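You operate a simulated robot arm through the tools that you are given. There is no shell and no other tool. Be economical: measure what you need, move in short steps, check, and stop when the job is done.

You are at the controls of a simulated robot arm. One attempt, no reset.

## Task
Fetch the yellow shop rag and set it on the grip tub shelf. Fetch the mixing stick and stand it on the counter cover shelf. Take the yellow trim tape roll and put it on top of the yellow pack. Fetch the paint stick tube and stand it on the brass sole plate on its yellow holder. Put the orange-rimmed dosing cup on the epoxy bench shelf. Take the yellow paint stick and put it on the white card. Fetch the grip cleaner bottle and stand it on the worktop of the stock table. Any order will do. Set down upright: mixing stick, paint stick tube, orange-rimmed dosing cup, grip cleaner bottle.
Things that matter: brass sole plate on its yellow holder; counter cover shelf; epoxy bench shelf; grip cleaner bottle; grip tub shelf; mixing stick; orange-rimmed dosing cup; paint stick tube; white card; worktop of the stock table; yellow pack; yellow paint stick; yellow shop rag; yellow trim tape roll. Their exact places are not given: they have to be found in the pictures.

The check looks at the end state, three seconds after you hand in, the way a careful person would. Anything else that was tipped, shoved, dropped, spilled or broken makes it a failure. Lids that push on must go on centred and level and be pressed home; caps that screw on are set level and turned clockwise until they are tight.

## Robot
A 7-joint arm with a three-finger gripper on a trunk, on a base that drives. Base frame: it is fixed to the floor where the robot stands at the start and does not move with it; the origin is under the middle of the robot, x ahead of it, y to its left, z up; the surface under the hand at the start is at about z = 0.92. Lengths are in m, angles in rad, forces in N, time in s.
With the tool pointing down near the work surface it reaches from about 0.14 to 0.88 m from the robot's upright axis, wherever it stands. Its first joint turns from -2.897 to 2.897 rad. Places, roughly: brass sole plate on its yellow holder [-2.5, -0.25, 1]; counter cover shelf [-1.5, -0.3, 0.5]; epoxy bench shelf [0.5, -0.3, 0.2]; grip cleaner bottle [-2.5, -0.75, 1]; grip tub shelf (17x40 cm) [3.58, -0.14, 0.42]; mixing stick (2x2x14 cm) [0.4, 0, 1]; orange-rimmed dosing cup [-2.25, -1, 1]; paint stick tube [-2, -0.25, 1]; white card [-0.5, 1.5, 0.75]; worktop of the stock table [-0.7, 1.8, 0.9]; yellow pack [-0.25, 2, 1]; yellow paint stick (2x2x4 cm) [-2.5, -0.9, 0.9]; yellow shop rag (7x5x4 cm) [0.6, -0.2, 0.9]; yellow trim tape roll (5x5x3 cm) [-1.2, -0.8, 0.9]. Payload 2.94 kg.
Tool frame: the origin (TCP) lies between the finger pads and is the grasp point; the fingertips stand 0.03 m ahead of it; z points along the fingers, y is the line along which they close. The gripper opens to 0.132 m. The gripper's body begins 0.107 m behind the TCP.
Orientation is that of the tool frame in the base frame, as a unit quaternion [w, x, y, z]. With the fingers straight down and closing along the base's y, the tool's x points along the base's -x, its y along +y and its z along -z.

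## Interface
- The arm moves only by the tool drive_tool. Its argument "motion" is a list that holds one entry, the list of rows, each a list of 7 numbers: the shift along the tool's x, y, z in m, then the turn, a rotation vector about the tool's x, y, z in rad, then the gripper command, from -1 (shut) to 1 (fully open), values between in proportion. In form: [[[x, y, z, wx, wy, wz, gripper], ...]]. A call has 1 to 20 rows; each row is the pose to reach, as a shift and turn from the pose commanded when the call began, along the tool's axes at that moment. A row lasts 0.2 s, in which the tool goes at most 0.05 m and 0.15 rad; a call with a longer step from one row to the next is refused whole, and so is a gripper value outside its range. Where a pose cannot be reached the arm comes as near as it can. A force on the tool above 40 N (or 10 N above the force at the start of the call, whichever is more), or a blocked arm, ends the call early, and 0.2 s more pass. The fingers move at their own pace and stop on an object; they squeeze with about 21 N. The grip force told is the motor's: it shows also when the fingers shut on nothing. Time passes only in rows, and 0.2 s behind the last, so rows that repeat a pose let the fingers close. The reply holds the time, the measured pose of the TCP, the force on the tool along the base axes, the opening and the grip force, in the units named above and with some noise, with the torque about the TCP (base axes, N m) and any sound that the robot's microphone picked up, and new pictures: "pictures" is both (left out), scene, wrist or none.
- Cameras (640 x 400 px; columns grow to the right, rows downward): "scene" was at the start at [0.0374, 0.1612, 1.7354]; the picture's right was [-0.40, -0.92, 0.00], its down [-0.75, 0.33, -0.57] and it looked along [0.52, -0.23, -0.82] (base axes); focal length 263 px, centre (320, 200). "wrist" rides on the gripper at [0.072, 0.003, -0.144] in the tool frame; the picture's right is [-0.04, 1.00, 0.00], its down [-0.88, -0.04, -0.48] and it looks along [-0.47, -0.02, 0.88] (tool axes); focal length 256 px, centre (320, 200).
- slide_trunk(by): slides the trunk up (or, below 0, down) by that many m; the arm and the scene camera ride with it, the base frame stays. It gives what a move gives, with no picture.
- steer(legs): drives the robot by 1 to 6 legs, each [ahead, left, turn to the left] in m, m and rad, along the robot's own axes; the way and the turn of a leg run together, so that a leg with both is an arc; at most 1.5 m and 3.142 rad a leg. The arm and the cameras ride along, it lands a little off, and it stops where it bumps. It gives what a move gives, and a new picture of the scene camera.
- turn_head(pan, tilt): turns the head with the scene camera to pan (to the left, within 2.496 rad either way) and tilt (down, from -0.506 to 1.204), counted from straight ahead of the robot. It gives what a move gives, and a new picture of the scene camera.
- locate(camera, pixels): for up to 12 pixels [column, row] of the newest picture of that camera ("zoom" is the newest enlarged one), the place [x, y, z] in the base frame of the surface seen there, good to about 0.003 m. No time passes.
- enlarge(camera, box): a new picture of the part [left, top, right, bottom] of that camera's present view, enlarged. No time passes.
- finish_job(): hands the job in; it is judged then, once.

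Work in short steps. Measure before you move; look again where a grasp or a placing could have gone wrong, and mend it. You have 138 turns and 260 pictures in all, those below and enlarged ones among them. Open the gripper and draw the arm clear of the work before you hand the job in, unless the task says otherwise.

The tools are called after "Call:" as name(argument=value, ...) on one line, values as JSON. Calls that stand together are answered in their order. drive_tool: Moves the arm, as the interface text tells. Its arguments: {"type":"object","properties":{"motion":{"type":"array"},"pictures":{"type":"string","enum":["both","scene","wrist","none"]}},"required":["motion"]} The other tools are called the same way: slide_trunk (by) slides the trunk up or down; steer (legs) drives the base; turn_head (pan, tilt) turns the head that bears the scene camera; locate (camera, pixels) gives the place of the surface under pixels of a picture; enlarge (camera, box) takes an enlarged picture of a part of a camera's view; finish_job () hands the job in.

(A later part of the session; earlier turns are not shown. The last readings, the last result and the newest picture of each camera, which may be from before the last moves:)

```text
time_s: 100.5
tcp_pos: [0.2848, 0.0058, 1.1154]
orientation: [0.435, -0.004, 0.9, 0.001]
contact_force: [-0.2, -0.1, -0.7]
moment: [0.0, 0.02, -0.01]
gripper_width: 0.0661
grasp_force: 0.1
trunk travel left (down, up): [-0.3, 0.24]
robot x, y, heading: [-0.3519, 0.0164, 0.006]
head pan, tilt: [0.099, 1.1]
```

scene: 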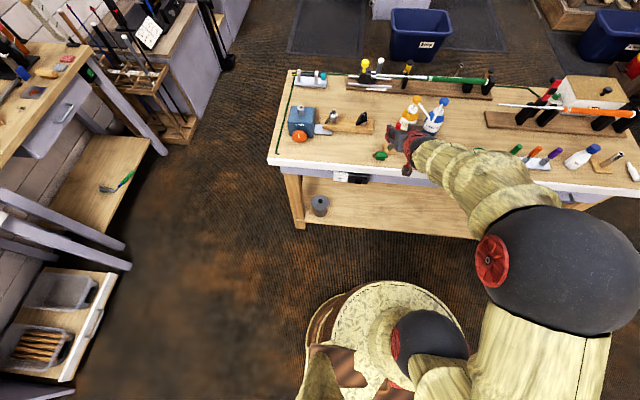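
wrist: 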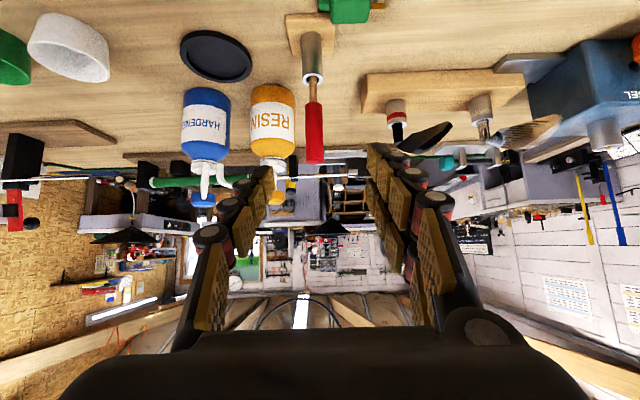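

Stick handle is between the fingers at wrist (313,130). I locate it from this view.

Call:
locate(camera="wrist", pixels=[[313, 115], [313, 135], [314, 155], [312, 90], [312, 60]])

Call:
locate(camera="scene", pixels=[[320, 205], [400, 205], [470, 225], [300, 225], [500, 235], [310, 180], [380, 185], [350, 177]])

```text
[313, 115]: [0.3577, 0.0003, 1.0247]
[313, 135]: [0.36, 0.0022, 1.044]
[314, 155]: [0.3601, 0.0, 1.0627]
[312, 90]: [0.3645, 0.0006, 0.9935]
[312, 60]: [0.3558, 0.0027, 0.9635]
```

```text
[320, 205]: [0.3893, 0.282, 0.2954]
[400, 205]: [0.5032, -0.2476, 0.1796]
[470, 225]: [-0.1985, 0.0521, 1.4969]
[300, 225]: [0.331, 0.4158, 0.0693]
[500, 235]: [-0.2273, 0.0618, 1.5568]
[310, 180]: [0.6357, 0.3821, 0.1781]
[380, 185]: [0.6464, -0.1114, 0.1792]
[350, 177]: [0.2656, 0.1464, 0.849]
```

Axis ≈ (0.368,0.002). I advance 0.112 along the tool, then close on the red handle at z≈1.04.

Call:
drive_tool(motion=[[[0.002, -0.004, 0.03, 0, 0, 0, 0.0], [0.004, -0.004, 0.06, 0, 0, 0, 0.0], [0.006, -0.004, 0.09, 0, 0, 0, 0.0], [0.007, -0.004, 0.112, 0, 0, 0, 0.0], [0.007, -0.004, 0.112, 0, 0, 0, -1], [0.007, -0.004, 0.112, 0, 0, 0, -1], [0.007, -0.004, 0.112, 0, 0, 0, -1], [0.007, -0.004, 0.112, 0, 0, 0, -1]]])

```text
time_s: 102.3
tcp_pos: [0.368, 0.0044, 1.0402]
orientation: [0.435, -0.003, 0.901, 0.0]
contact_force: [-0.6, 0.8, 0.4]
moment: [0.02, 0.01, 0.02]
gripper_width: 0.0159
grasp_force: 18.7
trunk travel left (down, up): [-0.3, 0.24]
robot x, y, heading: [-0.3521, 0.0121, 0.005]
head pan, tilt: [0.099, 1.1]
```

scene: 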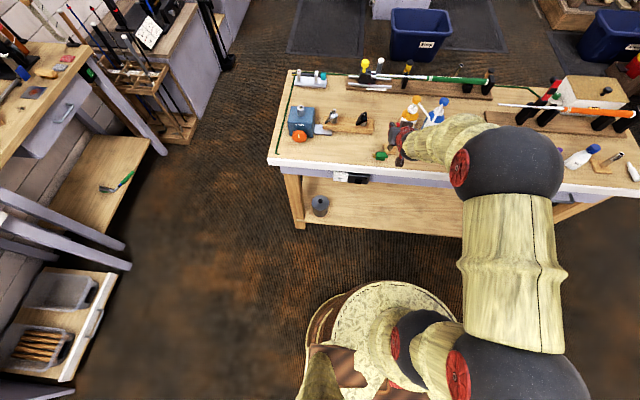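
wrist: 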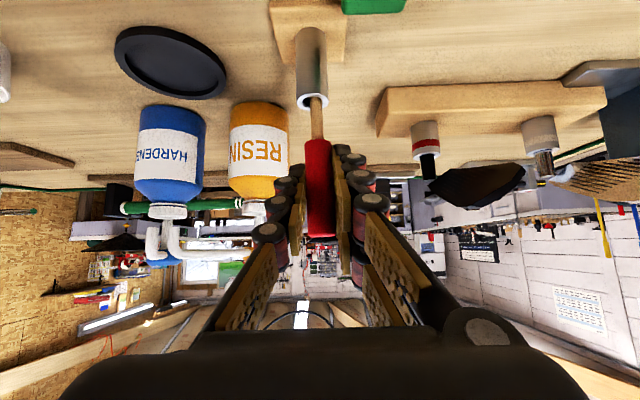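

Handle gripped (0.016). I lift straight up 0.15 m to free it from the socket, then look.

Call:
drive_tool(motion=[[[-0.016, 0, -0.0125, 0, 0, 0, -1], [-0.031, 0, -0.025, 0, 0, 0, -1], [-0.047, 0, -0.0375, 0, 0, 0, -1], [-0.063, 0, -0.05, 0, 0, 0, -1], [-0.078, 0, -0.062, 0, 0, 0, -1], [-0.094, 0, -0.075, 0, 0, 0, -1], [-0.118, 0, -0.094, 0, 0, 0, -1]]])

```text
time_s: 103.9
tcp_pos: [0.3669, 0.0035, 1.1892]
orientation: [0.434, -0.003, 0.901, 0.0]
contact_force: [0.1, -1.2, -0.8]
moment: [-0.01, -0.02, 0.03]
gripper_width: 0.0158
grasp_force: 20.8
trunk travel left (down, up): [-0.3, 0.24]
robot x, y, heading: [-0.352, 0.0153, 0.003]
head pan, tilt: [0.099, 1.1]
```

scene: 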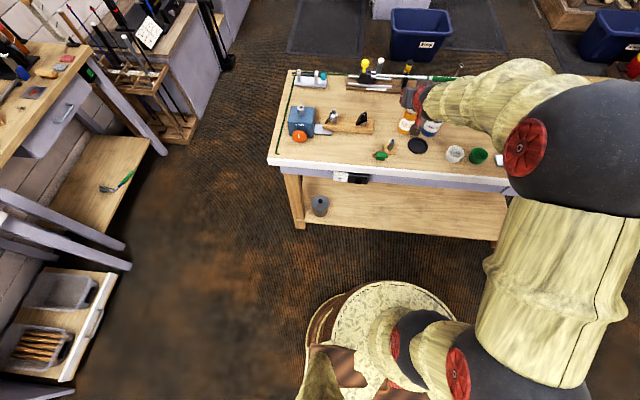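
wrist: 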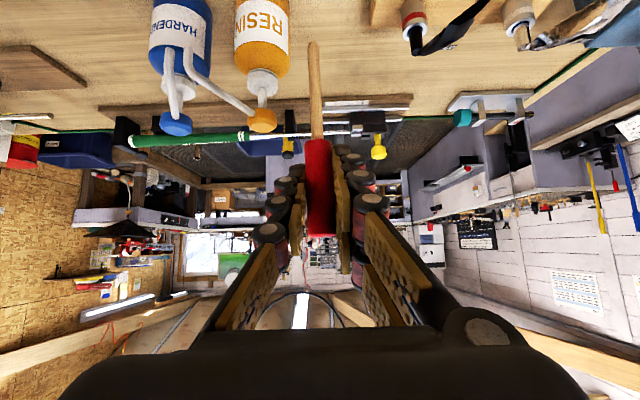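

The stick is free and upright. I look back toward the island to plan the drive and see the shelf.

Call:
turn_head(pan=-2.45, tilt=0.6)

Call:
turn_head(pan=2.45, tilt=0.6)

```text
time_s: 106.2
tcp_pos: [0.3692, 0.0034, 1.1909]
orientation: [0.434, -0.003, 0.901, 0.0]
contact_force: [0.5, -0.3, 0.1]
moment: [0.03, -0.03, 0.0]
gripper_width: 0.0157
grasp_force: 20.9
trunk travel left (down, up): [-0.3, 0.24]
robot x, y, heading: [-0.3565, 0.0132, 0.005]
head pan, tilt: [-2.45, 0.6]
```

scene: 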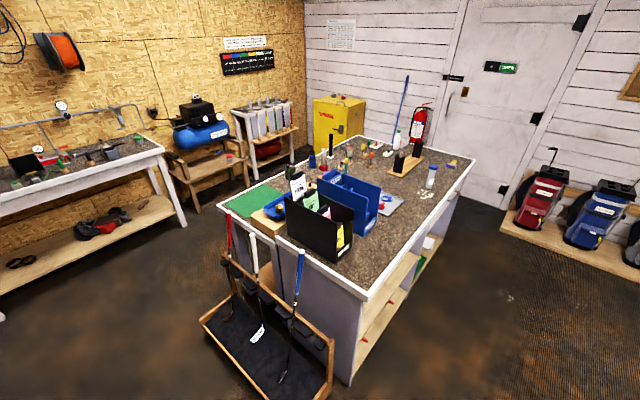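

```text
time_s: 110.0
tcp_pos: [0.3683, 0.0034, 1.1902]
orientation: [0.435, -0.003, 0.901, 0.0]
contact_force: [0.9, 0.2, -0.2]
moment: [0.01, -0.02, 0.02]
gripper_width: 0.0157
grasp_force: 21.5
trunk travel left (down, up): [-0.3, 0.24]
robot x, y, heading: [-0.3519, 0.012, 0.01]
head pan, tilt: [2.45, 0.6]
```

scene: 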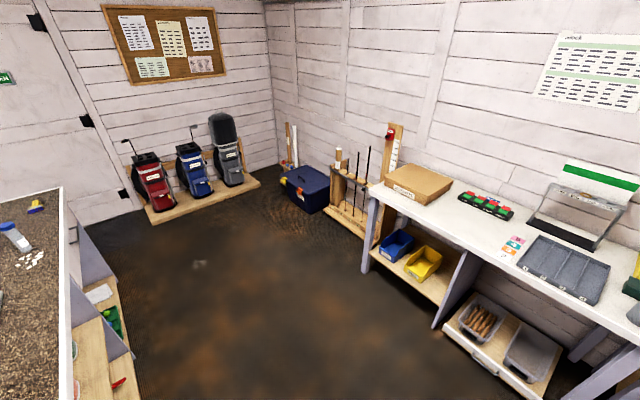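

The island shelf shows at the lower left; the stock table at right. I locate key points for both.

Call:
locate(camera="scene", pixels=[[60, 190], [70, 390], [100, 330], [110, 320], [95, 290], [115, 385], [440, 330], [370, 270], [440, 180], [200, 330], [500, 240], [600, 330]])

Call:
enlarge(camera="scene", box=[0, 180, 200, 400])

```text
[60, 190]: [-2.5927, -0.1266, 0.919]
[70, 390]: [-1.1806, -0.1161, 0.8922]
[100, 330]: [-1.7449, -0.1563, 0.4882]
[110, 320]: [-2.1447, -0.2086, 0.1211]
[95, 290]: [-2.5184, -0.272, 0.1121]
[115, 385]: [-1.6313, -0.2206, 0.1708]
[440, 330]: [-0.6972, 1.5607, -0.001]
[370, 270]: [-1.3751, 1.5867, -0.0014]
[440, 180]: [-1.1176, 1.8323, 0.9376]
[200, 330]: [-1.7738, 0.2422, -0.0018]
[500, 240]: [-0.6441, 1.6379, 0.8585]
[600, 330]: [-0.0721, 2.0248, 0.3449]
```

```text
1.82 times, centred on (100, 290) of scene
```

zoom: 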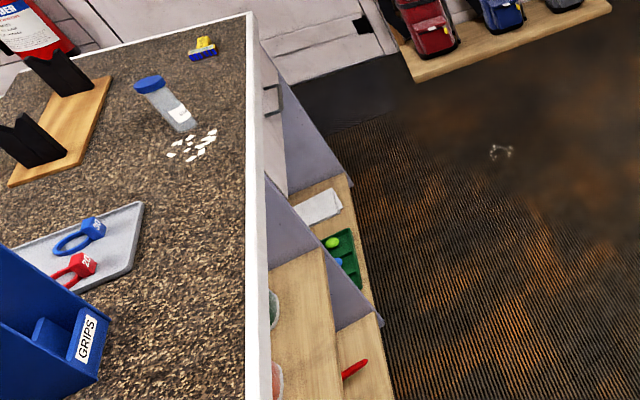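

I drive around to face the island's open shelf from about (-1.5,0.7).

Call:
steer(legs=[[-0.3, 0.15, 0], [-0.85, 0.6, 0], [0, 0, -1.57]])

Call:
turn_head(pan=0.45, tilt=0.85)

```text
time_s: 121.1
tcp_pos: [-1.5217, 0.0313, 1.1906]
orientation: [0.309, 0.631, 0.642, -0.306]
contact_force: [0.4, 0.3, -0.1]
moment: [0.0, 0.0, 0.0]
gripper_width: 0.0155
grasp_force: 21.2
trunk travel left (down, up): [-0.3, 0.24]
robot x, y, heading: [-1.5156, 0.7548, -1.555]
head pan, tilt: [2.45, 0.6]
```

scene: 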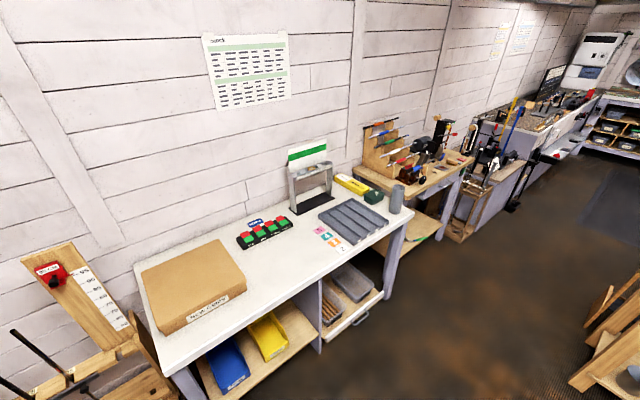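

```text
time_s: 123.0
tcp_pos: [-1.5221, 0.0313, 1.1907]
orientation: [0.309, 0.631, 0.643, -0.305]
contact_force: [-0.2, 1.2, 0.1]
moment: [-0.04, 0.03, 0.03]
gripper_width: 0.0156
grasp_force: 22.0
trunk travel left (down, up): [-0.3, 0.24]
robot x, y, heading: [-1.5206, 0.755, -1.552]
head pan, tilt: [0.45, 0.85]
```

scene: 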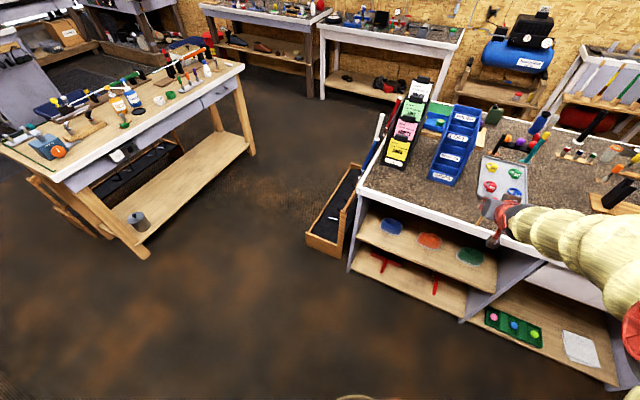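

The island's upper shelf shows discs at (390,225),(430,240),(468,255). Enlarging to see whether there's a socket.

Call:
enlarge(camera="scene", box=[340, 190, 520, 320])

Call:
locate(camera="scene", pixels=[[390, 226], [429, 240], [469, 255], [365, 240], [495, 290], [410, 245], [450, 250], [410, 225], [450, 235], [380, 208], [410, 214], [480, 240]])

```text
3.08 times, centred on (430, 255) of scene
```

zoom: 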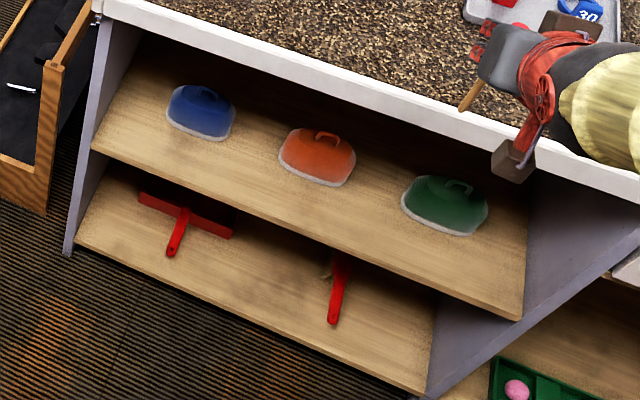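

```text
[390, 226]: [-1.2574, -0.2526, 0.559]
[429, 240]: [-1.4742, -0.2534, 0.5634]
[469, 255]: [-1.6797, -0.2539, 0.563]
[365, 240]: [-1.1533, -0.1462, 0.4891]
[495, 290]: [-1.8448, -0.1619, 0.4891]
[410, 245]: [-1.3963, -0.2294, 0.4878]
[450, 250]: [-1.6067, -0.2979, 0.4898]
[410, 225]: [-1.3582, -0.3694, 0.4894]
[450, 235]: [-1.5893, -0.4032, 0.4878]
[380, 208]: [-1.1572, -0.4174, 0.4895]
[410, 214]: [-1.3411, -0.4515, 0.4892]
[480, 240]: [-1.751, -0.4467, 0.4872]
```

No socket: the stick must stand freely. I'll place it in the gap at x≈-1.577 toward the front. I check its verticality and bottom end in the wrist view.

Call:
drive_tool(motion=[[[0, 0, 0, 0, 0, 0, -1]]], pictures="wrist")

Call:
enlarge(camera="wrist", box=[260, 20, 380, 250])

```text
time_s: 123.4
tcp_pos: [-1.5221, 0.0313, 1.1893]
orientation: [0.309, 0.631, 0.643, -0.305]
contact_force: [-0.9, 0.6, -0.1]
moment: [-0.02, -0.01, 0.01]
gripper_width: 0.0154
grasp_force: 20.9
trunk travel left (down, up): [-0.3, 0.24]
robot x, y, heading: [-1.5182, 0.7505, -1.551]
head pan, tilt: [0.45, 0.85]
```

wrist: 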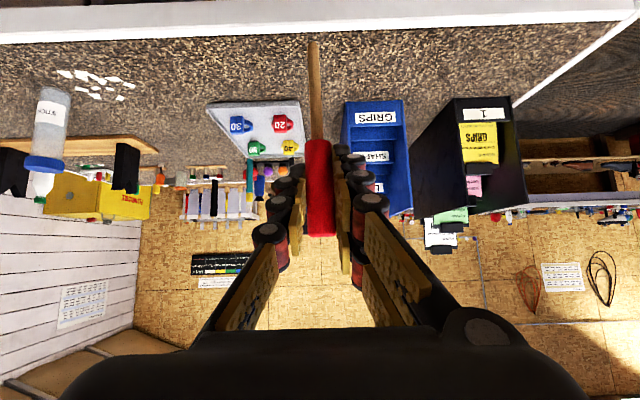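

```text
1.74 times, centred on (320, 135) of wrist
```

zoom: 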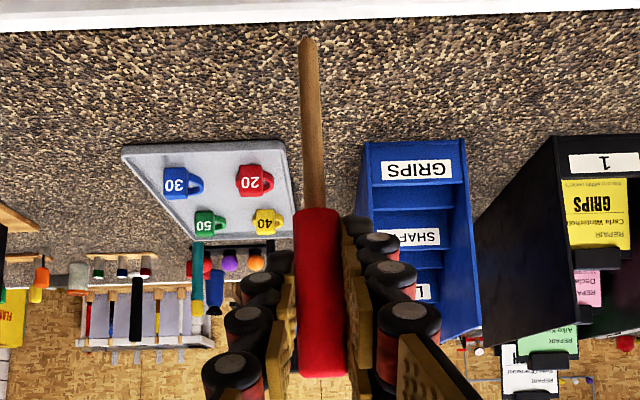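

Call:
locate(camera="zoom", pixels=[[309, 42], [310, 60], [310, 100], [312, 150], [314, 200], [317, 220], [320, 290], [322, 350]])

```text
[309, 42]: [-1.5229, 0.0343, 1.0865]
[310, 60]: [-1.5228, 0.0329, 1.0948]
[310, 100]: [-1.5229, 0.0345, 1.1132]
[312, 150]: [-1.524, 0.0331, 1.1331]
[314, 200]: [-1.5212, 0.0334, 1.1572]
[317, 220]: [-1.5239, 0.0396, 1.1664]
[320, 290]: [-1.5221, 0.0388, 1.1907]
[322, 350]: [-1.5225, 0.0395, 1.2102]
```

The stick is vertical, its bottom ~0.106 below the TCP. I lower the trunk 0.3 m, then the hand 0.2 m further in front of the shelf.

Call:
slide_trunk(by=-0.3)

Call:
drive_tool(motion=[[[0.031, 0, 0.025, 0, 0, 0, -1], [0.062, 0, 0.05, 0, 0, 0, -1], [0.094, 0, 0.075, 0, 0, 0, -1], [0.125, 0, 0.1, 0, 0, 0, -1], [0.156, 0, 0.125, 0, 0, 0, -1]]])

```text
time_s: 126.4
tcp_pos: [-1.5222, 0.0325, 0.8913]
orientation: [0.309, 0.631, 0.642, -0.305]
contact_force: [0.6, 0.2, -0.7]
moment: [0.01, -0.02, 0.0]
gripper_width: 0.0154
grasp_force: 21.3
trunk travel left (down, up): [0.0, 0.54]
robot x, y, heading: [-1.5169, 0.7565, -1.557]
head pan, tilt: [0.45, 0.85]
```

```text
time_s: 127.6
tcp_pos: [-1.5239, 0.03, 0.6926]
orientation: [0.31, 0.63, 0.642, -0.307]
contact_force: [0.5, -0.2, 1.1]
moment: [0.07, -0.03, 0.01]
gripper_width: 0.0155
grasp_force: 20.6
trunk travel left (down, up): [0.0, 0.54]
robot x, y, heading: [-1.5176, 0.7548, -1.551]
head pan, tilt: [0.45, 0.85]
```

scene: 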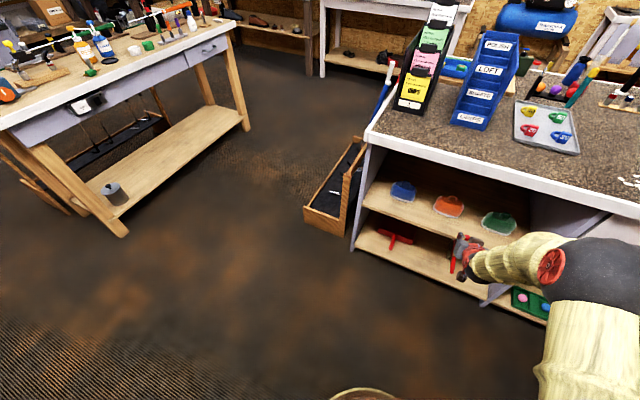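
wrist: 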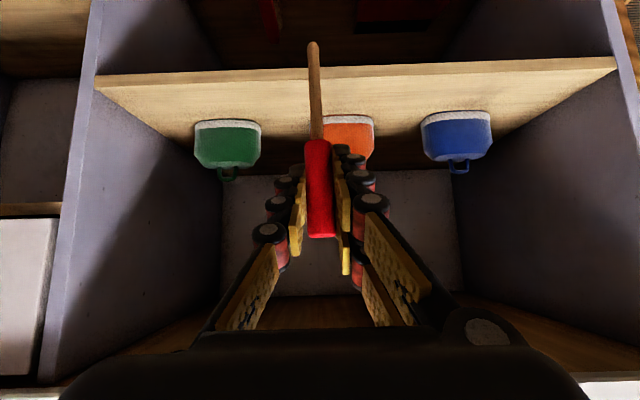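

Now I drive the base 0.13 ahead and 0.054 right so that the stick lines up with the gap at x≈-1.577.

Call:
steer(legs=[[0.13, -0.052, 0]])

Call:
drive_tool(motion=[[[0, 0, 0, 0, 0, 0, -1]]], pictures="wrist")

```text
time_s: 129.0
tcp_pos: [-1.5745, -0.0978, 0.6923]
orientation: [0.308, 0.632, 0.642, -0.305]
contact_force: [0.3, 0.1, -0.2]
moment: [-0.01, 0.01, 0.0]
gripper_width: 0.0155
grasp_force: 21.0
trunk travel left (down, up): [0.0, 0.54]
robot x, y, heading: [-1.57, 0.624, -1.553]
head pan, tilt: [0.45, 0.85]
```

scene: 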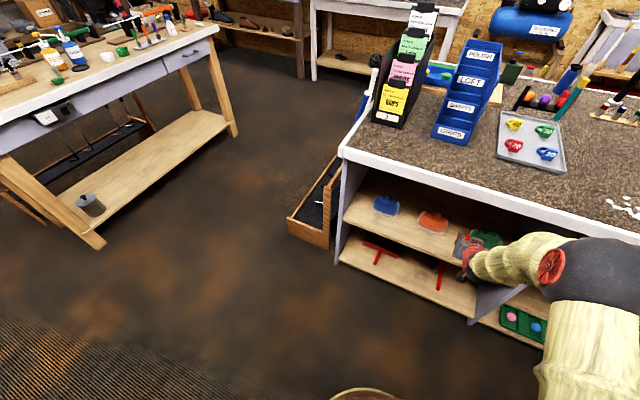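

```text
time_s: 129.4
tcp_pos: [-1.5745, -0.0981, 0.6924]
orientation: [0.309, 0.631, 0.642, -0.305]
contact_force: [0.5, -0.4, -0.1]
moment: [-0.03, -0.04, 0.02]
gripper_width: 0.0155
grasp_force: 21.5
trunk travel left (down, up): [0.0, 0.54]
robot x, y, heading: [-1.5639, 0.6274, -1.554]
head pan, tilt: [0.45, 0.85]
```

wrist: 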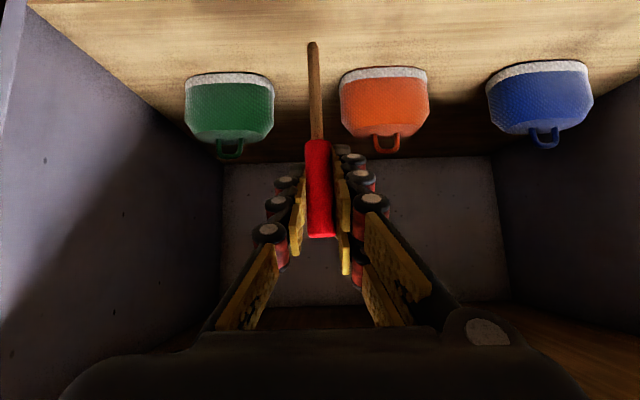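

Lined up in the gap. I move 0.092 in and 0.083 down to hover just above the shelf.

Call:
drive_tool(motion=[[[-0.019, 0, 0.024, 0, 0, 0, -1], [-0.038, 0, 0.048, 0, 0, 0, -1], [-0.0573, 0, 0.0719, 0, 0, 0, -1], [-0.035, 0, 0.089, 0, 0, 0, -1], [-0.013, 0, 0.107, 0, 0, 0, -1], [0.0077, 0, 0.1236, 0, 0, 0, -1], [0.0077, 0, 0.1236, 0, 0, 0, -1]]], pictures="wrist")

Call:
enlarge(camera="wrist", box=[240, 0, 400, 120])

```text
time_s: 131.0
tcp_pos: [-1.5733, -0.1921, 0.6084]
orientation: [0.309, 0.632, 0.643, -0.304]
contact_force: [-1.0, 0.0, 0.0]
moment: [0.01, 0.0, 0.01]
gripper_width: 0.0155
grasp_force: 21.0
trunk travel left (down, up): [0.0, 0.54]
robot x, y, heading: [-1.5696, 0.6247, -1.554]
head pan, tilt: [0.45, 0.85]
```

wrist: 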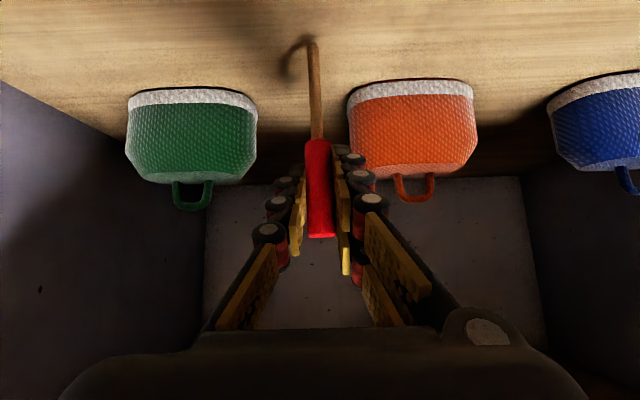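

```text
3.33 times, centred on (320, 60) of wrist
```

zoom: 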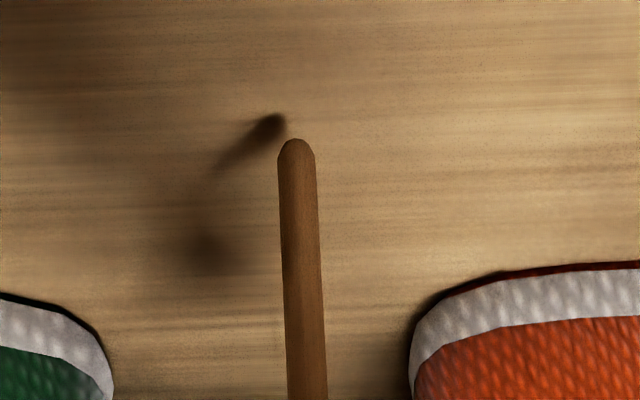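

Tip is about 1 cm above the shelf. I lower in 2 mm steps, watching the force.

Call:
drive_tool(motion=[[[0.0016, 0, 0.0012, 0, 0, 0, -1], [0.0031, 0, 0.0025, 0, 0, 0, -1], [0.0047, 0, 0.0037, 0, 0, 0, -1], [0.0063, 0, 0.005, 0, 0, 0, -1], [0.0078, 0, 0.0062, 0, 0, 0, -1]]], pictures="wrist")

Call:
enlarge(camera="wrist", box=[240, 0, 400, 120])

```text
time_s: 132.2
tcp_pos: [-1.5736, -0.1908, 0.5987]
orientation: [0.308, 0.632, 0.642, -0.305]
contact_force: [0.6, -0.2, -0.2]
moment: [0.0, -0.03, -0.03]
gripper_width: 0.0156
grasp_force: 21.3
trunk travel left (down, up): [0.0, 0.54]
robot x, y, heading: [-1.567, 0.6244, -1.55]
head pan, tilt: [0.45, 0.85]
```

wrist: 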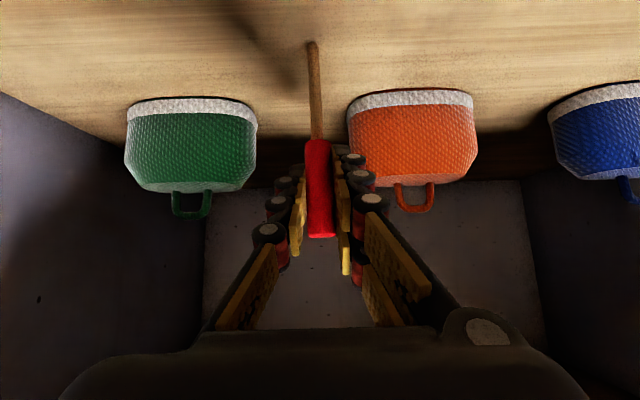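

```text
3.33 times, centred on (320, 60) of wrist
```

zoom: 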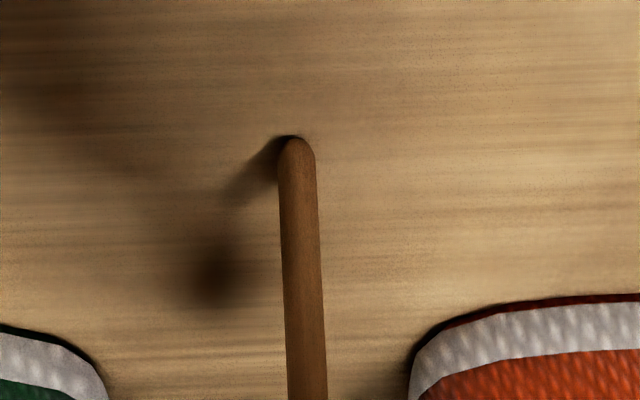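

Shadow almost meets the tip; a few more mm in 1 mm steps.

Call:
drive_tool(motion=[[[0.0008, 0, 0.0006, 0, 0, 0, -1], [0.0016, 0, 0.0012, 0, 0, 0, -1], [0.0023, 0, 0.0019, 0, 0, 0, -1], [0.0031, 0, 0.0025, 0, 0, 0, -1]]], pictures="wrist")

Call:
enlarge(camera="wrist", box=[240, 0, 400, 120])

```text
time_s: 133.2
tcp_pos: [-1.5729, -0.1919, 0.5968]
orientation: [0.31, 0.631, 0.642, -0.307]
contact_force: [0.5, 3.0, 10.8]
moment: [0.37, -0.13, 0.01]
gripper_width: 0.0155
grasp_force: 21.3
trunk travel left (down, up): [0.0, 0.54]
robot x, y, heading: [-1.5673, 0.6247, -1.553]
head pan, tilt: [0.45, 0.85]
```

wrist: 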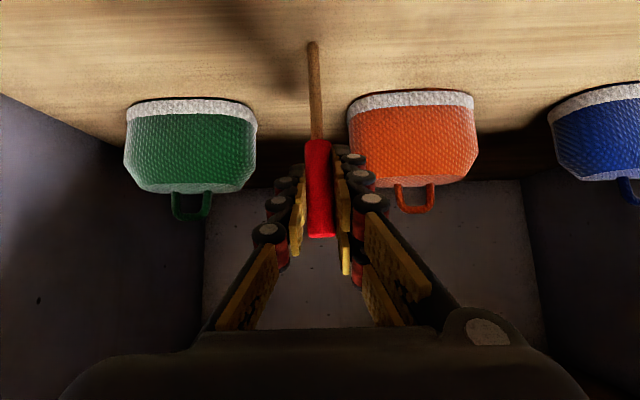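

```text
3.33 times, centred on (320, 60) of wrist
```

zoom: 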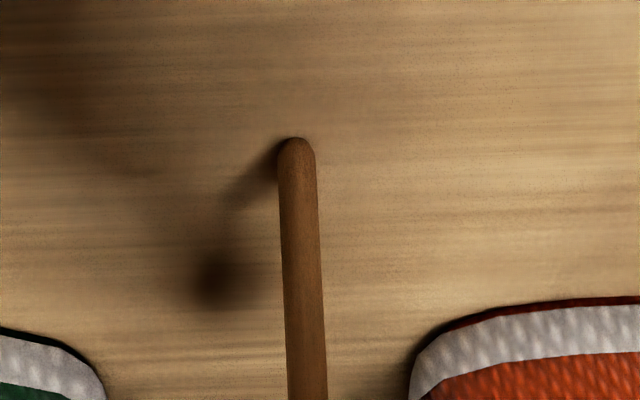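

In contact (10.8 N). I check verticality once more with located points before releasing.

Call:
enlarge(camera="wrist", box=[260, 20, 380, 250])

Call:
locate(camera="zoom", pixels=[[310, 50], [310, 60], [310, 100], [312, 150], [314, 195], [317, 220], [320, 290], [322, 350]])

```text
1.74 times, centred on (320, 135) of wrist
```

zoom: 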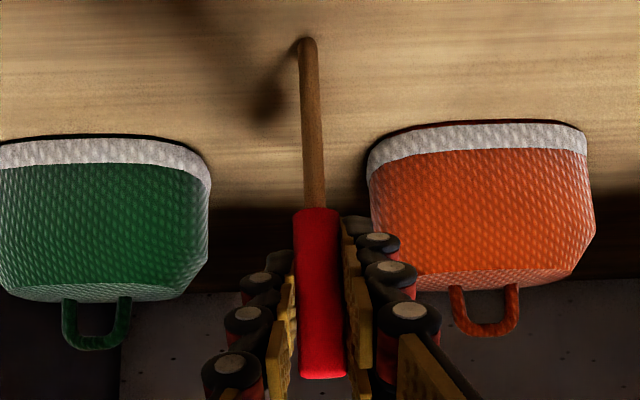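

```text
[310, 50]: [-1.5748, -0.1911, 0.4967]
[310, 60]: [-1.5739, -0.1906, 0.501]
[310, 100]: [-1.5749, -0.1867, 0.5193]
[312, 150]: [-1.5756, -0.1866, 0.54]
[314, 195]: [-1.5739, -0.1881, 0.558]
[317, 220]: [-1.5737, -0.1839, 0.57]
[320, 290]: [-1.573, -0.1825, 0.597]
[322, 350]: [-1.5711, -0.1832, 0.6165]
```

Vertical within measuring noise. I ease up 1 mm, then open the fingers slowly only to ~0.035 and look.

Call:
drive_tool(motion=[[[-0.0008, 0, -0.0006, 0, 0, 0, -1], [-0.0012, 0, -0.0009, 0, 0, 0, -1], [-0.0012, 0, -0.0009, 0, 0, 0, -0.75], [-0.0012, 0, -0.0009, 0, 0, 0, -0.7], [-0.0012, 0, -0.0009, 0, 0, 0, -0.65], [-0.0012, 0, -0.0009, 0, 0, 0, -0.6], [-0.0012, 0, -0.0009, 0, 0, 0, -0.5], [-0.0012, 0, -0.0009, 0, 0, 0, -0.5]]], pictures="wrist")

Call:
enlarge(camera="wrist", box=[260, 20, 380, 250])

Call:
locate(camera="zoom", pixels=[[310, 50], [310, 60], [310, 100], [312, 150], [314, 195], [317, 220], [320, 290], [322, 350]])

```text
time_s: 135.0
tcp_pos: [-1.5727, -0.1913, 0.5955]
orientation: [0.31, 0.63, 0.643, -0.305]
contact_force: [-0.4, 0.3, 0.0]
moment: [-0.02, 0.01, 0.02]
gripper_width: 0.033
grasp_force: 0.1
trunk travel left (down, up): [0.0, 0.54]
robot x, y, heading: [-1.569, 0.6229, -1.554]
head pan, tilt: [0.45, 0.85]
```

wrist: 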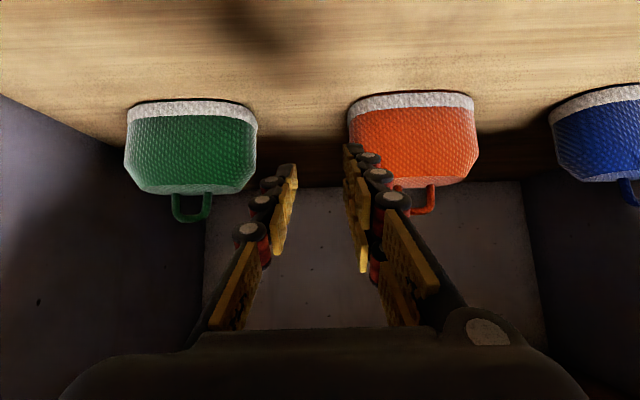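

```text
1.74 times, centred on (320, 135) of wrist
```

zoom: 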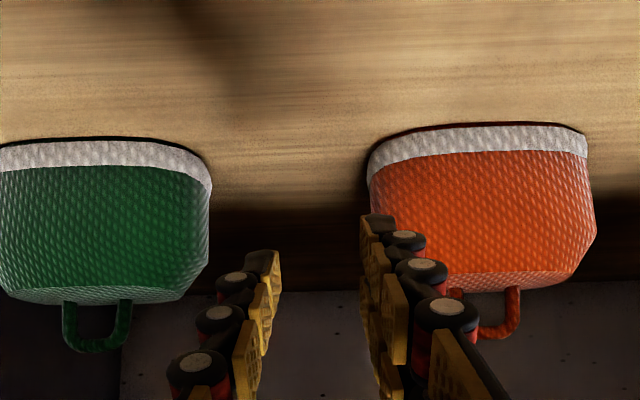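

```text
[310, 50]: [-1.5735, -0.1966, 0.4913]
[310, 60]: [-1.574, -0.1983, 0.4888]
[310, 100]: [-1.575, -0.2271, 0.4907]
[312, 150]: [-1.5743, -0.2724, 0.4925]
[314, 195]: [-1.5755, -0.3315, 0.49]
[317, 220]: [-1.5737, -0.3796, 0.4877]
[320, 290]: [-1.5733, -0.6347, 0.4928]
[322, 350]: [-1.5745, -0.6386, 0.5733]
```

The stick has vanished from between the fingers — it fell. I look for it with the scene camera.

Call:
turn_head(pan=0.1, tilt=1.1)

Call:
enlarge(camera="scene", box=[200, 40, 520, 240])

```text
time_s: 135.8
tcp_pos: [-1.5725, -0.1906, 0.595]
orientation: [0.31, 0.631, 0.643, -0.305]
contact_force: [-0.1, 0.5, 0.0]
moment: [0.0, 0.02, 0.01]
gripper_width: 0.033
grasp_force: 0.1
trunk travel left (down, up): [0.0, 0.54]
robot x, y, heading: [-1.5673, 0.6238, -1.554]
head pan, tilt: [0.099, 1.1]
```

scene: 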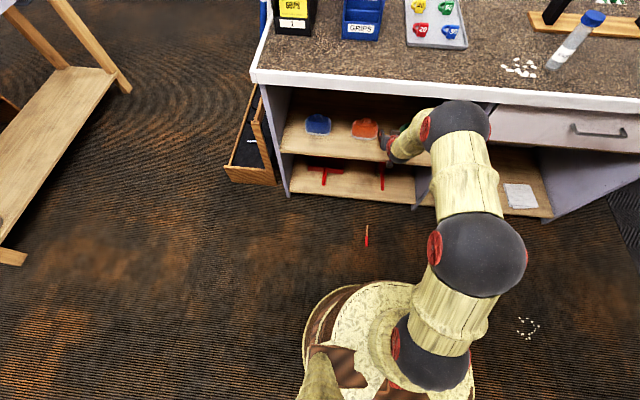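

```text
2.00 times, centred on (360, 140) of scene
```

zoom: 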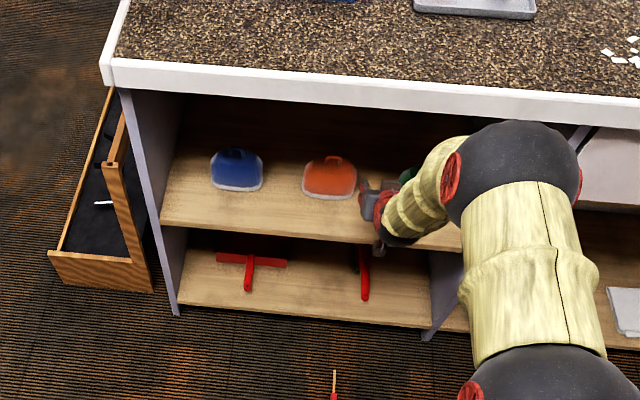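

The stick lies on the floor at (367,235). I locate its ends.

Call:
enlarge(camera="scene", box=[340, 215, 400, 255])

Call:
locate(camera="zoom", pixels=[[286, 100], [288, 150], [288, 180], [285, 200], [285, 250], [285, 290]])

Call:
locate(camera="scene", pixels=[[367, 226], [367, 232], [367, 236], [367, 241], [367, 245], [372, 235]])

```text
10.00 times, centred on (370, 235) of scene
```

zoom: 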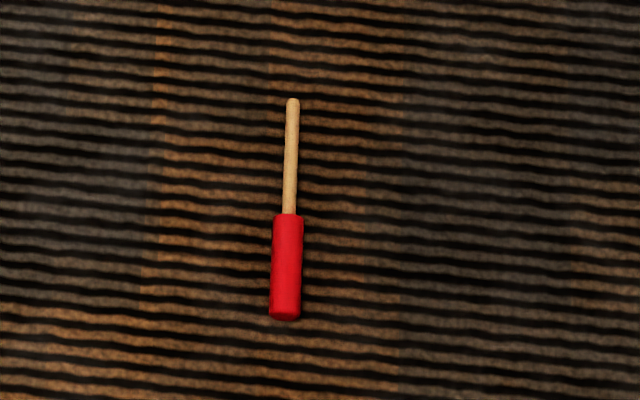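

```text
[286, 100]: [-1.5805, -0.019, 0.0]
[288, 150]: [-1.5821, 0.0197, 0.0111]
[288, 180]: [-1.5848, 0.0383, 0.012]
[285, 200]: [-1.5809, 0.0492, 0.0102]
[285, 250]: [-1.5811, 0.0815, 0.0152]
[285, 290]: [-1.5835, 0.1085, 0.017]
```

```text
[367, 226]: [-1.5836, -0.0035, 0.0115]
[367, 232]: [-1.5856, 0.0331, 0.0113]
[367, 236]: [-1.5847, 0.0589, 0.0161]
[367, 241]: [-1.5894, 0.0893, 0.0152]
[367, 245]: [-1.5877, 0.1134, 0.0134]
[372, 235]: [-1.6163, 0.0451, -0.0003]
```

The stick lies along y at x≈-1.585 (handle toward +y). I'll pick it up from the floor from the west side facing +x. First withdraw the arm from the shelf and straighten it.

Call:
drive_tool(motion=[[[0, 0, -0.04, 0, 0, 0, -0.5], [0, 0, -0.08, 0, 0, 0, -0.5], [0, 0, -0.12, 0, 0, 0, -0.5], [0, 0, -0.16, 0, 0, 0, -0.5], [0, 0, -0.2, 0, 0, 0, -0.5], [0, 0, -0.24, 0, 0, 0, 0], [0, 0, -0.28, 0, 0, 0, 0], [0, 0, -0.32, 0, 0.1, 0, 0], [0, 0, -0.34, 0, 0.2, 0, 0], [0, 0, -0.36, 0, 0.3, 0, 0], [0, 0, -0.36, 0, 0.4, 0, 0], [0, 0, -0.36, 0, 0.5, 0, 0], [0, 0, -0.36, 0, 0.6, 0, 0], [0, 0, -0.36, 0, 0.7, 0, 0], [0, 0, -0.36, 0, 0.8, 0, 0], [0, 0, -0.36, 0, 0.9, 0, 0]]], pictures="none")

Call:
steer(legs=[[0, -0.6, 0], [0, 0, 1.55], [0, -0.42, 0]])

Call:
turn_head(pan=-0.3, tilt=1.1)

```text
time_s: 139.2
tcp_pos: [-1.5773, 0.0919, 0.8207]
orientation: [-0.002, 0.701, 0.713, 0.0]
contact_force: [-0.7, 1.2, -0.7]
moment: [-0.01, -0.01, -0.02]
gripper_width: 0.0661
grasp_force: 0.1
out of reach, approached as far as the arm can: row 11
trunk travel left (down, up): [0.0, 0.54]
robot x, y, heading: [-1.5665, 0.6257, -1.551]
head pan, tilt: [0.099, 1.1]
```

```text
time_s: 148.5
tcp_pos: [-1.6358, 0.1648, 0.8218]
orientation: [-0.001, 0.01, 1.0, 0.0]
contact_force: [1.0, 0.2, 0.3]
moment: [-0.03, -0.01, 0.02]
gripper_width: 0.066
grasp_force: 0.0
trunk travel left (down, up): [0.0, 0.54]
robot x, y, heading: [-2.1681, 0.1895, -0.024]
head pan, tilt: [0.099, 1.1]
```

scene: 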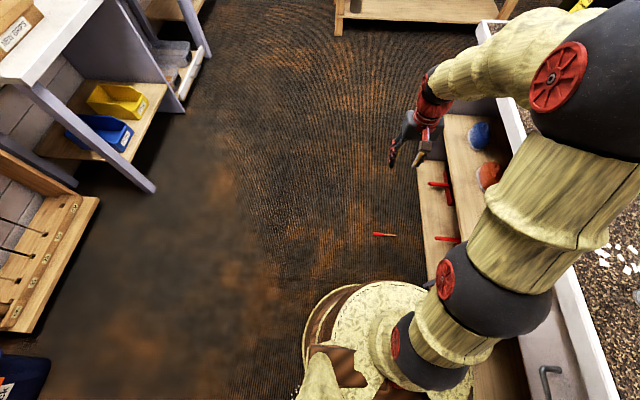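

```text
time_s: 149.4
tcp_pos: [-1.6353, 0.1648, 0.8202]
orientation: [-0.001, 0.009, 1.0, -0.001]
contact_force: [-0.7, 0.7, 0.0]
moment: [0.01, 0.05, 0.01]
gripper_width: 0.0661
grasp_force: 0.0
trunk travel left (down, up): [0.0, 0.54]
robot x, y, heading: [-2.1675, 0.1945, -0.017]
head pan, tilt: [-0.3, 1.1]
```

scene: 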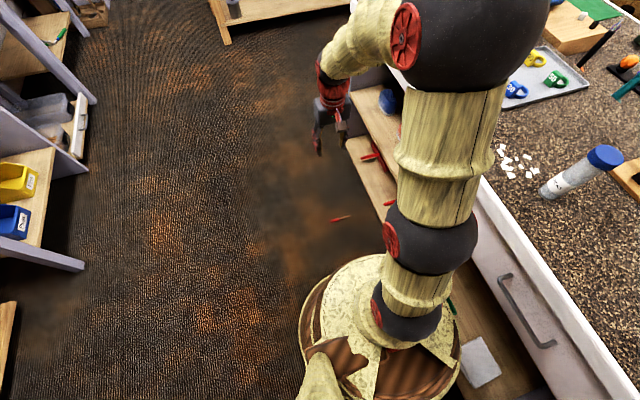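

Stick handle mid is at (-1.586,0.095). I yaw the hand 90° left and lower to z≈0.3 above it.

Call:
drive_tool(motion=[[[-0.004, -0.006, 0.04, 0, 0, -0.13, 0], [-0.008, -0.012, 0.08, 0, 0, -0.26, 0], [-0.012, -0.018, 0.12, 0, 0, -0.39, 0], [-0.016, -0.024, 0.16, 0, 0, -0.52, 0], [-0.02, -0.03, 0.2, 0, 0, -0.65, 0], [-0.024, -0.036, 0.24, 0, 0, -0.78, 0], [-0.028, -0.042, 0.28, 0, 0, -0.91, 0], [-0.032, -0.048, 0.32, 0, 0, -1.04, 0], [-0.036, -0.054, 0.36, 0, 0, -1.17, 0], [-0.04, -0.06, 0.4, 0, 0, -1.3, 0], [-0.044, -0.066, 0.44, 0, 0, -1.43, 0], [-0.05, -0.07, 0.48, 0, 0, -1.55, 0], [-0.05, -0.07, 0.5, 0, 0, -1.55, 0]]])

```text
time_s: 152.2
tcp_pos: [-1.5874, 0.0927, 0.3206]
orientation: [0.0, -0.693, 0.721, -0.001]
contact_force: [0.2, 0.5, 0.0]
moment: [-0.01, 0.04, -0.01]
gripper_width: 0.0659
grasp_force: 0.0
trunk travel left (down, up): [0.0, 0.54]
robot x, y, heading: [-2.1701, 0.1922, -0.02]
head pan, tilt: [-0.3, 1.1]
```

scene: 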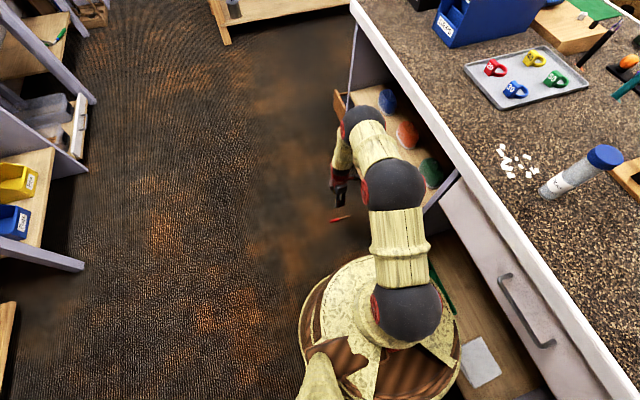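
wrist: 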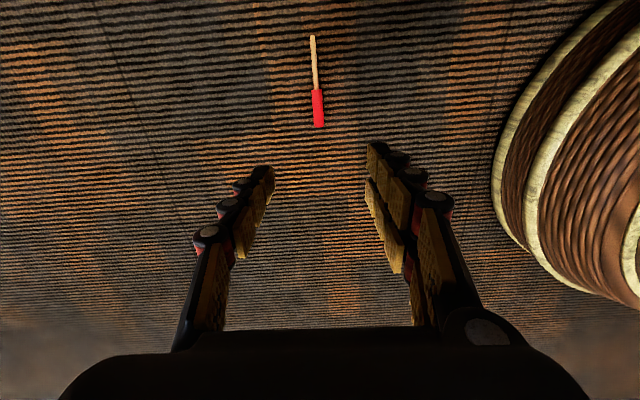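

Reached easily. I locate the stick in the wrist view.

Call:
locate(camera="wrist", pixels=[[318, 95], [318, 110], [319, 124], [313, 40], [315, 70]])

```text
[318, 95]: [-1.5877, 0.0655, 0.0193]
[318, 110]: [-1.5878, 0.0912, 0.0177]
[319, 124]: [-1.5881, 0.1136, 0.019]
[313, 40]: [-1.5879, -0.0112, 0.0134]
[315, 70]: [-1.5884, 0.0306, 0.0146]
```

Aligned with the stick at x≈-1.588. I descend to z≈0.034 with a small yaw fix and close.

Call:
drive_tool(motion=[[[0, 0, 0.045, 0, 0, -0.02, 0], [0, 0, 0.09, 0, 0, -0.04, 0], [0, 0, 0.135, 0, 0, -0.04, 0], [0, 0, 0.18, 0, 0, -0.04, 0], [0, 0, 0.22, 0, 0, -0.04, 0], [0, 0, 0.26, 0, 0, -0.04, 0], [0, 0, 0.276, 0, 0, -0.04, 0], [0, 0, 0.286, 0, 0, -0.04, 0], [0, 0, 0.286, 0, 0, -0.04, -1], [0, 0, 0.286, 0, 0, -0.04, -1], [0, 0, 0.286, 0, 0, -0.04, -1], [0, 0, 0.286, 0, 0, -0.04, -1], [0, 0, 0.286, 0, 0, -0.04, -1]]], pictures="wrist")

```text
time_s: 155.0
tcp_pos: [-1.5891, 0.0921, 0.0353]
orientation: [0.002, 0.707, -0.707, -0.001]
contact_force: [-0.2, -0.6, -1.3]
moment: [-0.01, 0.05, -0.02]
gripper_width: 0.0172
grasp_force: 20.9
trunk travel left (down, up): [0.0, 0.54]
robot x, y, heading: [-2.1671, 0.1931, -0.018]
head pan, tilt: [-0.3, 1.1]
```

wrist: 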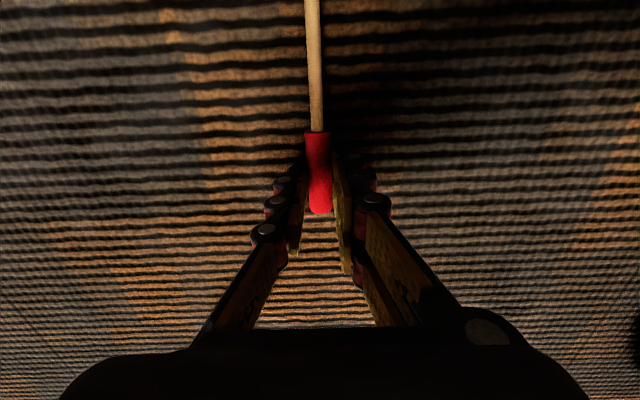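

Gripped. I lift to z≈0.5 and yaw the hand back to standard.

Call:
drive_tool(motion=[[[0, 0, -0.04, 0, 0, 0, -1], [0, 0, -0.08, 0, 0, 0, -1], [0, 0, -0.12, 0, 0, 0, -1], [0, 0, -0.165, 0, 0, 0.1, -1], [0, 0, -0.21, 0, 0, 0.23, -1], [0, 0, -0.25, 0, 0, 0.36, -1], [0, 0, -0.29, 0, 0, 0.49, -1], [0, 0, -0.33, 0, 0, 0.62, -1], [0, 0, -0.37, 0, 0, 0.75, -1], [0, 0, -0.41, 0, 0, 0.88, -1], [0, 0, -0.45, 0, 0, 1.01, -1], [0, 0, -0.49, 0, 0, 1.14, -1], [0, 0, -0.53, 0, 0, 1.27, -1], [0, 0, -0.57, 0, 0, 1.4, -1], [0, 0, -0.6, 0, 0, 1.53, -1], [0, 0, -0.6, 0, 0, 1.57, -1]]], pictures="none")

Call:
steer(legs=[[0, 0.6, 0], [0.52, 0, -1.55]])

```text
time_s: 158.4
tcp_pos: [-1.5891, 0.0923, 0.6351]
orientation: [-0.001, 0.001, 1.0, -0.001]
contact_force: [0.0, 0.0, -0.1]
moment: [-0.02, -0.03, -0.04]
gripper_width: 0.0171
grasp_force: 20.9
trunk travel left (down, up): [0.0, 0.54]
robot x, y, heading: [-2.1689, 0.193, -0.014]
head pan, tilt: [-0.3, 1.1]
```

```text
time_s: 165.0
tcp_pos: [-1.8184, -0.075, 0.633]
orientation: [-0.003, 0.637, 0.771, 0.003]
contact_force: [-0.1, 0.2, -0.9]
moment: [0.03, 0.01, -0.01]
gripper_width: 0.0167
grasp_force: 20.7
trunk travel left (down, up): [0.0, 0.54]
robot x, y, heading: [-1.8258, 0.5053, -1.412]
head pan, tilt: [-0.3, 1.1]
stopped in leg 2: the robot was blocked; the commanded pose is now the measured one
```

scene: 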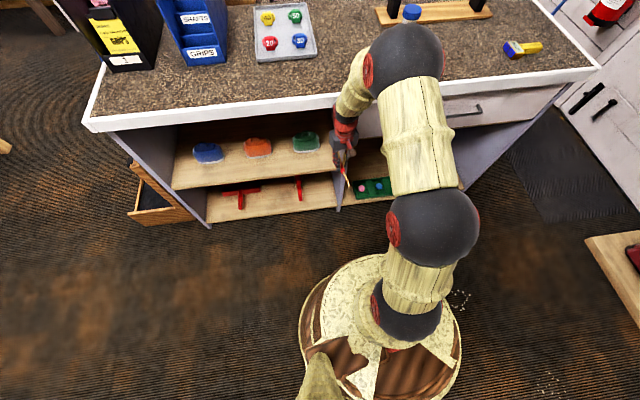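

The arm touched the island front during the arc. I back off and check stick and surroundings.

Call:
steer(legs=[[-0.25, 0, 0], [0, 0.2, -0.14]])

Call:
drive_tool(motion=[[[0, 0, 0, 0, 0, 0, -1]]], pictures="wrist")

```text
time_s: 168.0
tcp_pos: [-1.7377, 0.1892, 0.6305]
orientation: [-0.005, 0.69, 0.724, 0.004]
contact_force: [0.1, -0.1, 0.1]
moment: [0.04, 0.0, 0.02]
gripper_width: 0.0168
grasp_force: 20.4
trunk travel left (down, up): [0.0, 0.54]
robot x, y, heading: [-1.6673, 0.7688, -1.551]
head pan, tilt: [-0.3, 1.1]
```

scene: 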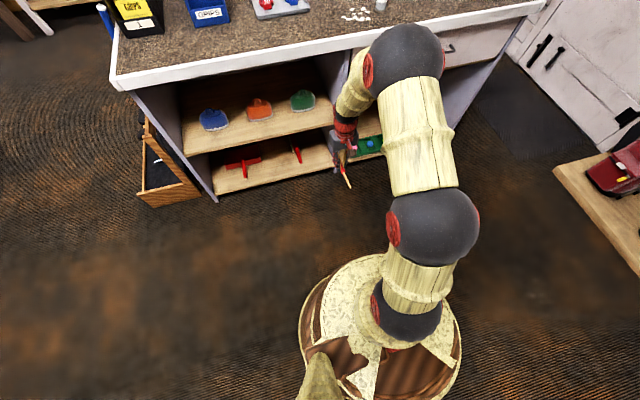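

```text
time_s: 168.4
tcp_pos: [-1.7392, 0.19, 0.6308]
orientation: [-0.006, 0.691, 0.723, 0.006]
contact_force: [0.2, 0.2, -0.7]
moment: [0.01, -0.01, -0.02]
gripper_width: 0.0168
grasp_force: 21.1
trunk travel left (down, up): [0.0, 0.54]
robot x, y, heading: [-1.6651, 0.766, -1.551]
head pan, tilt: [-0.3, 1.1]
```

wrist: 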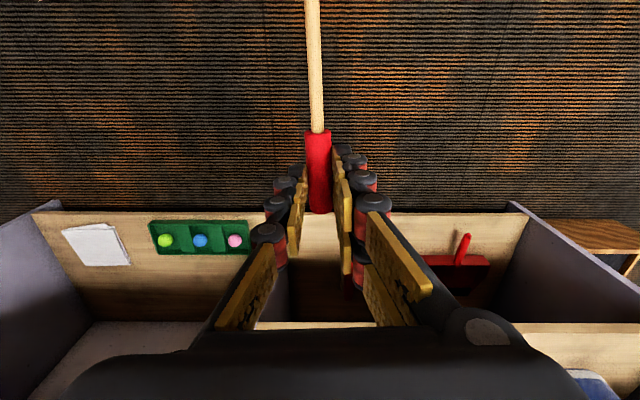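

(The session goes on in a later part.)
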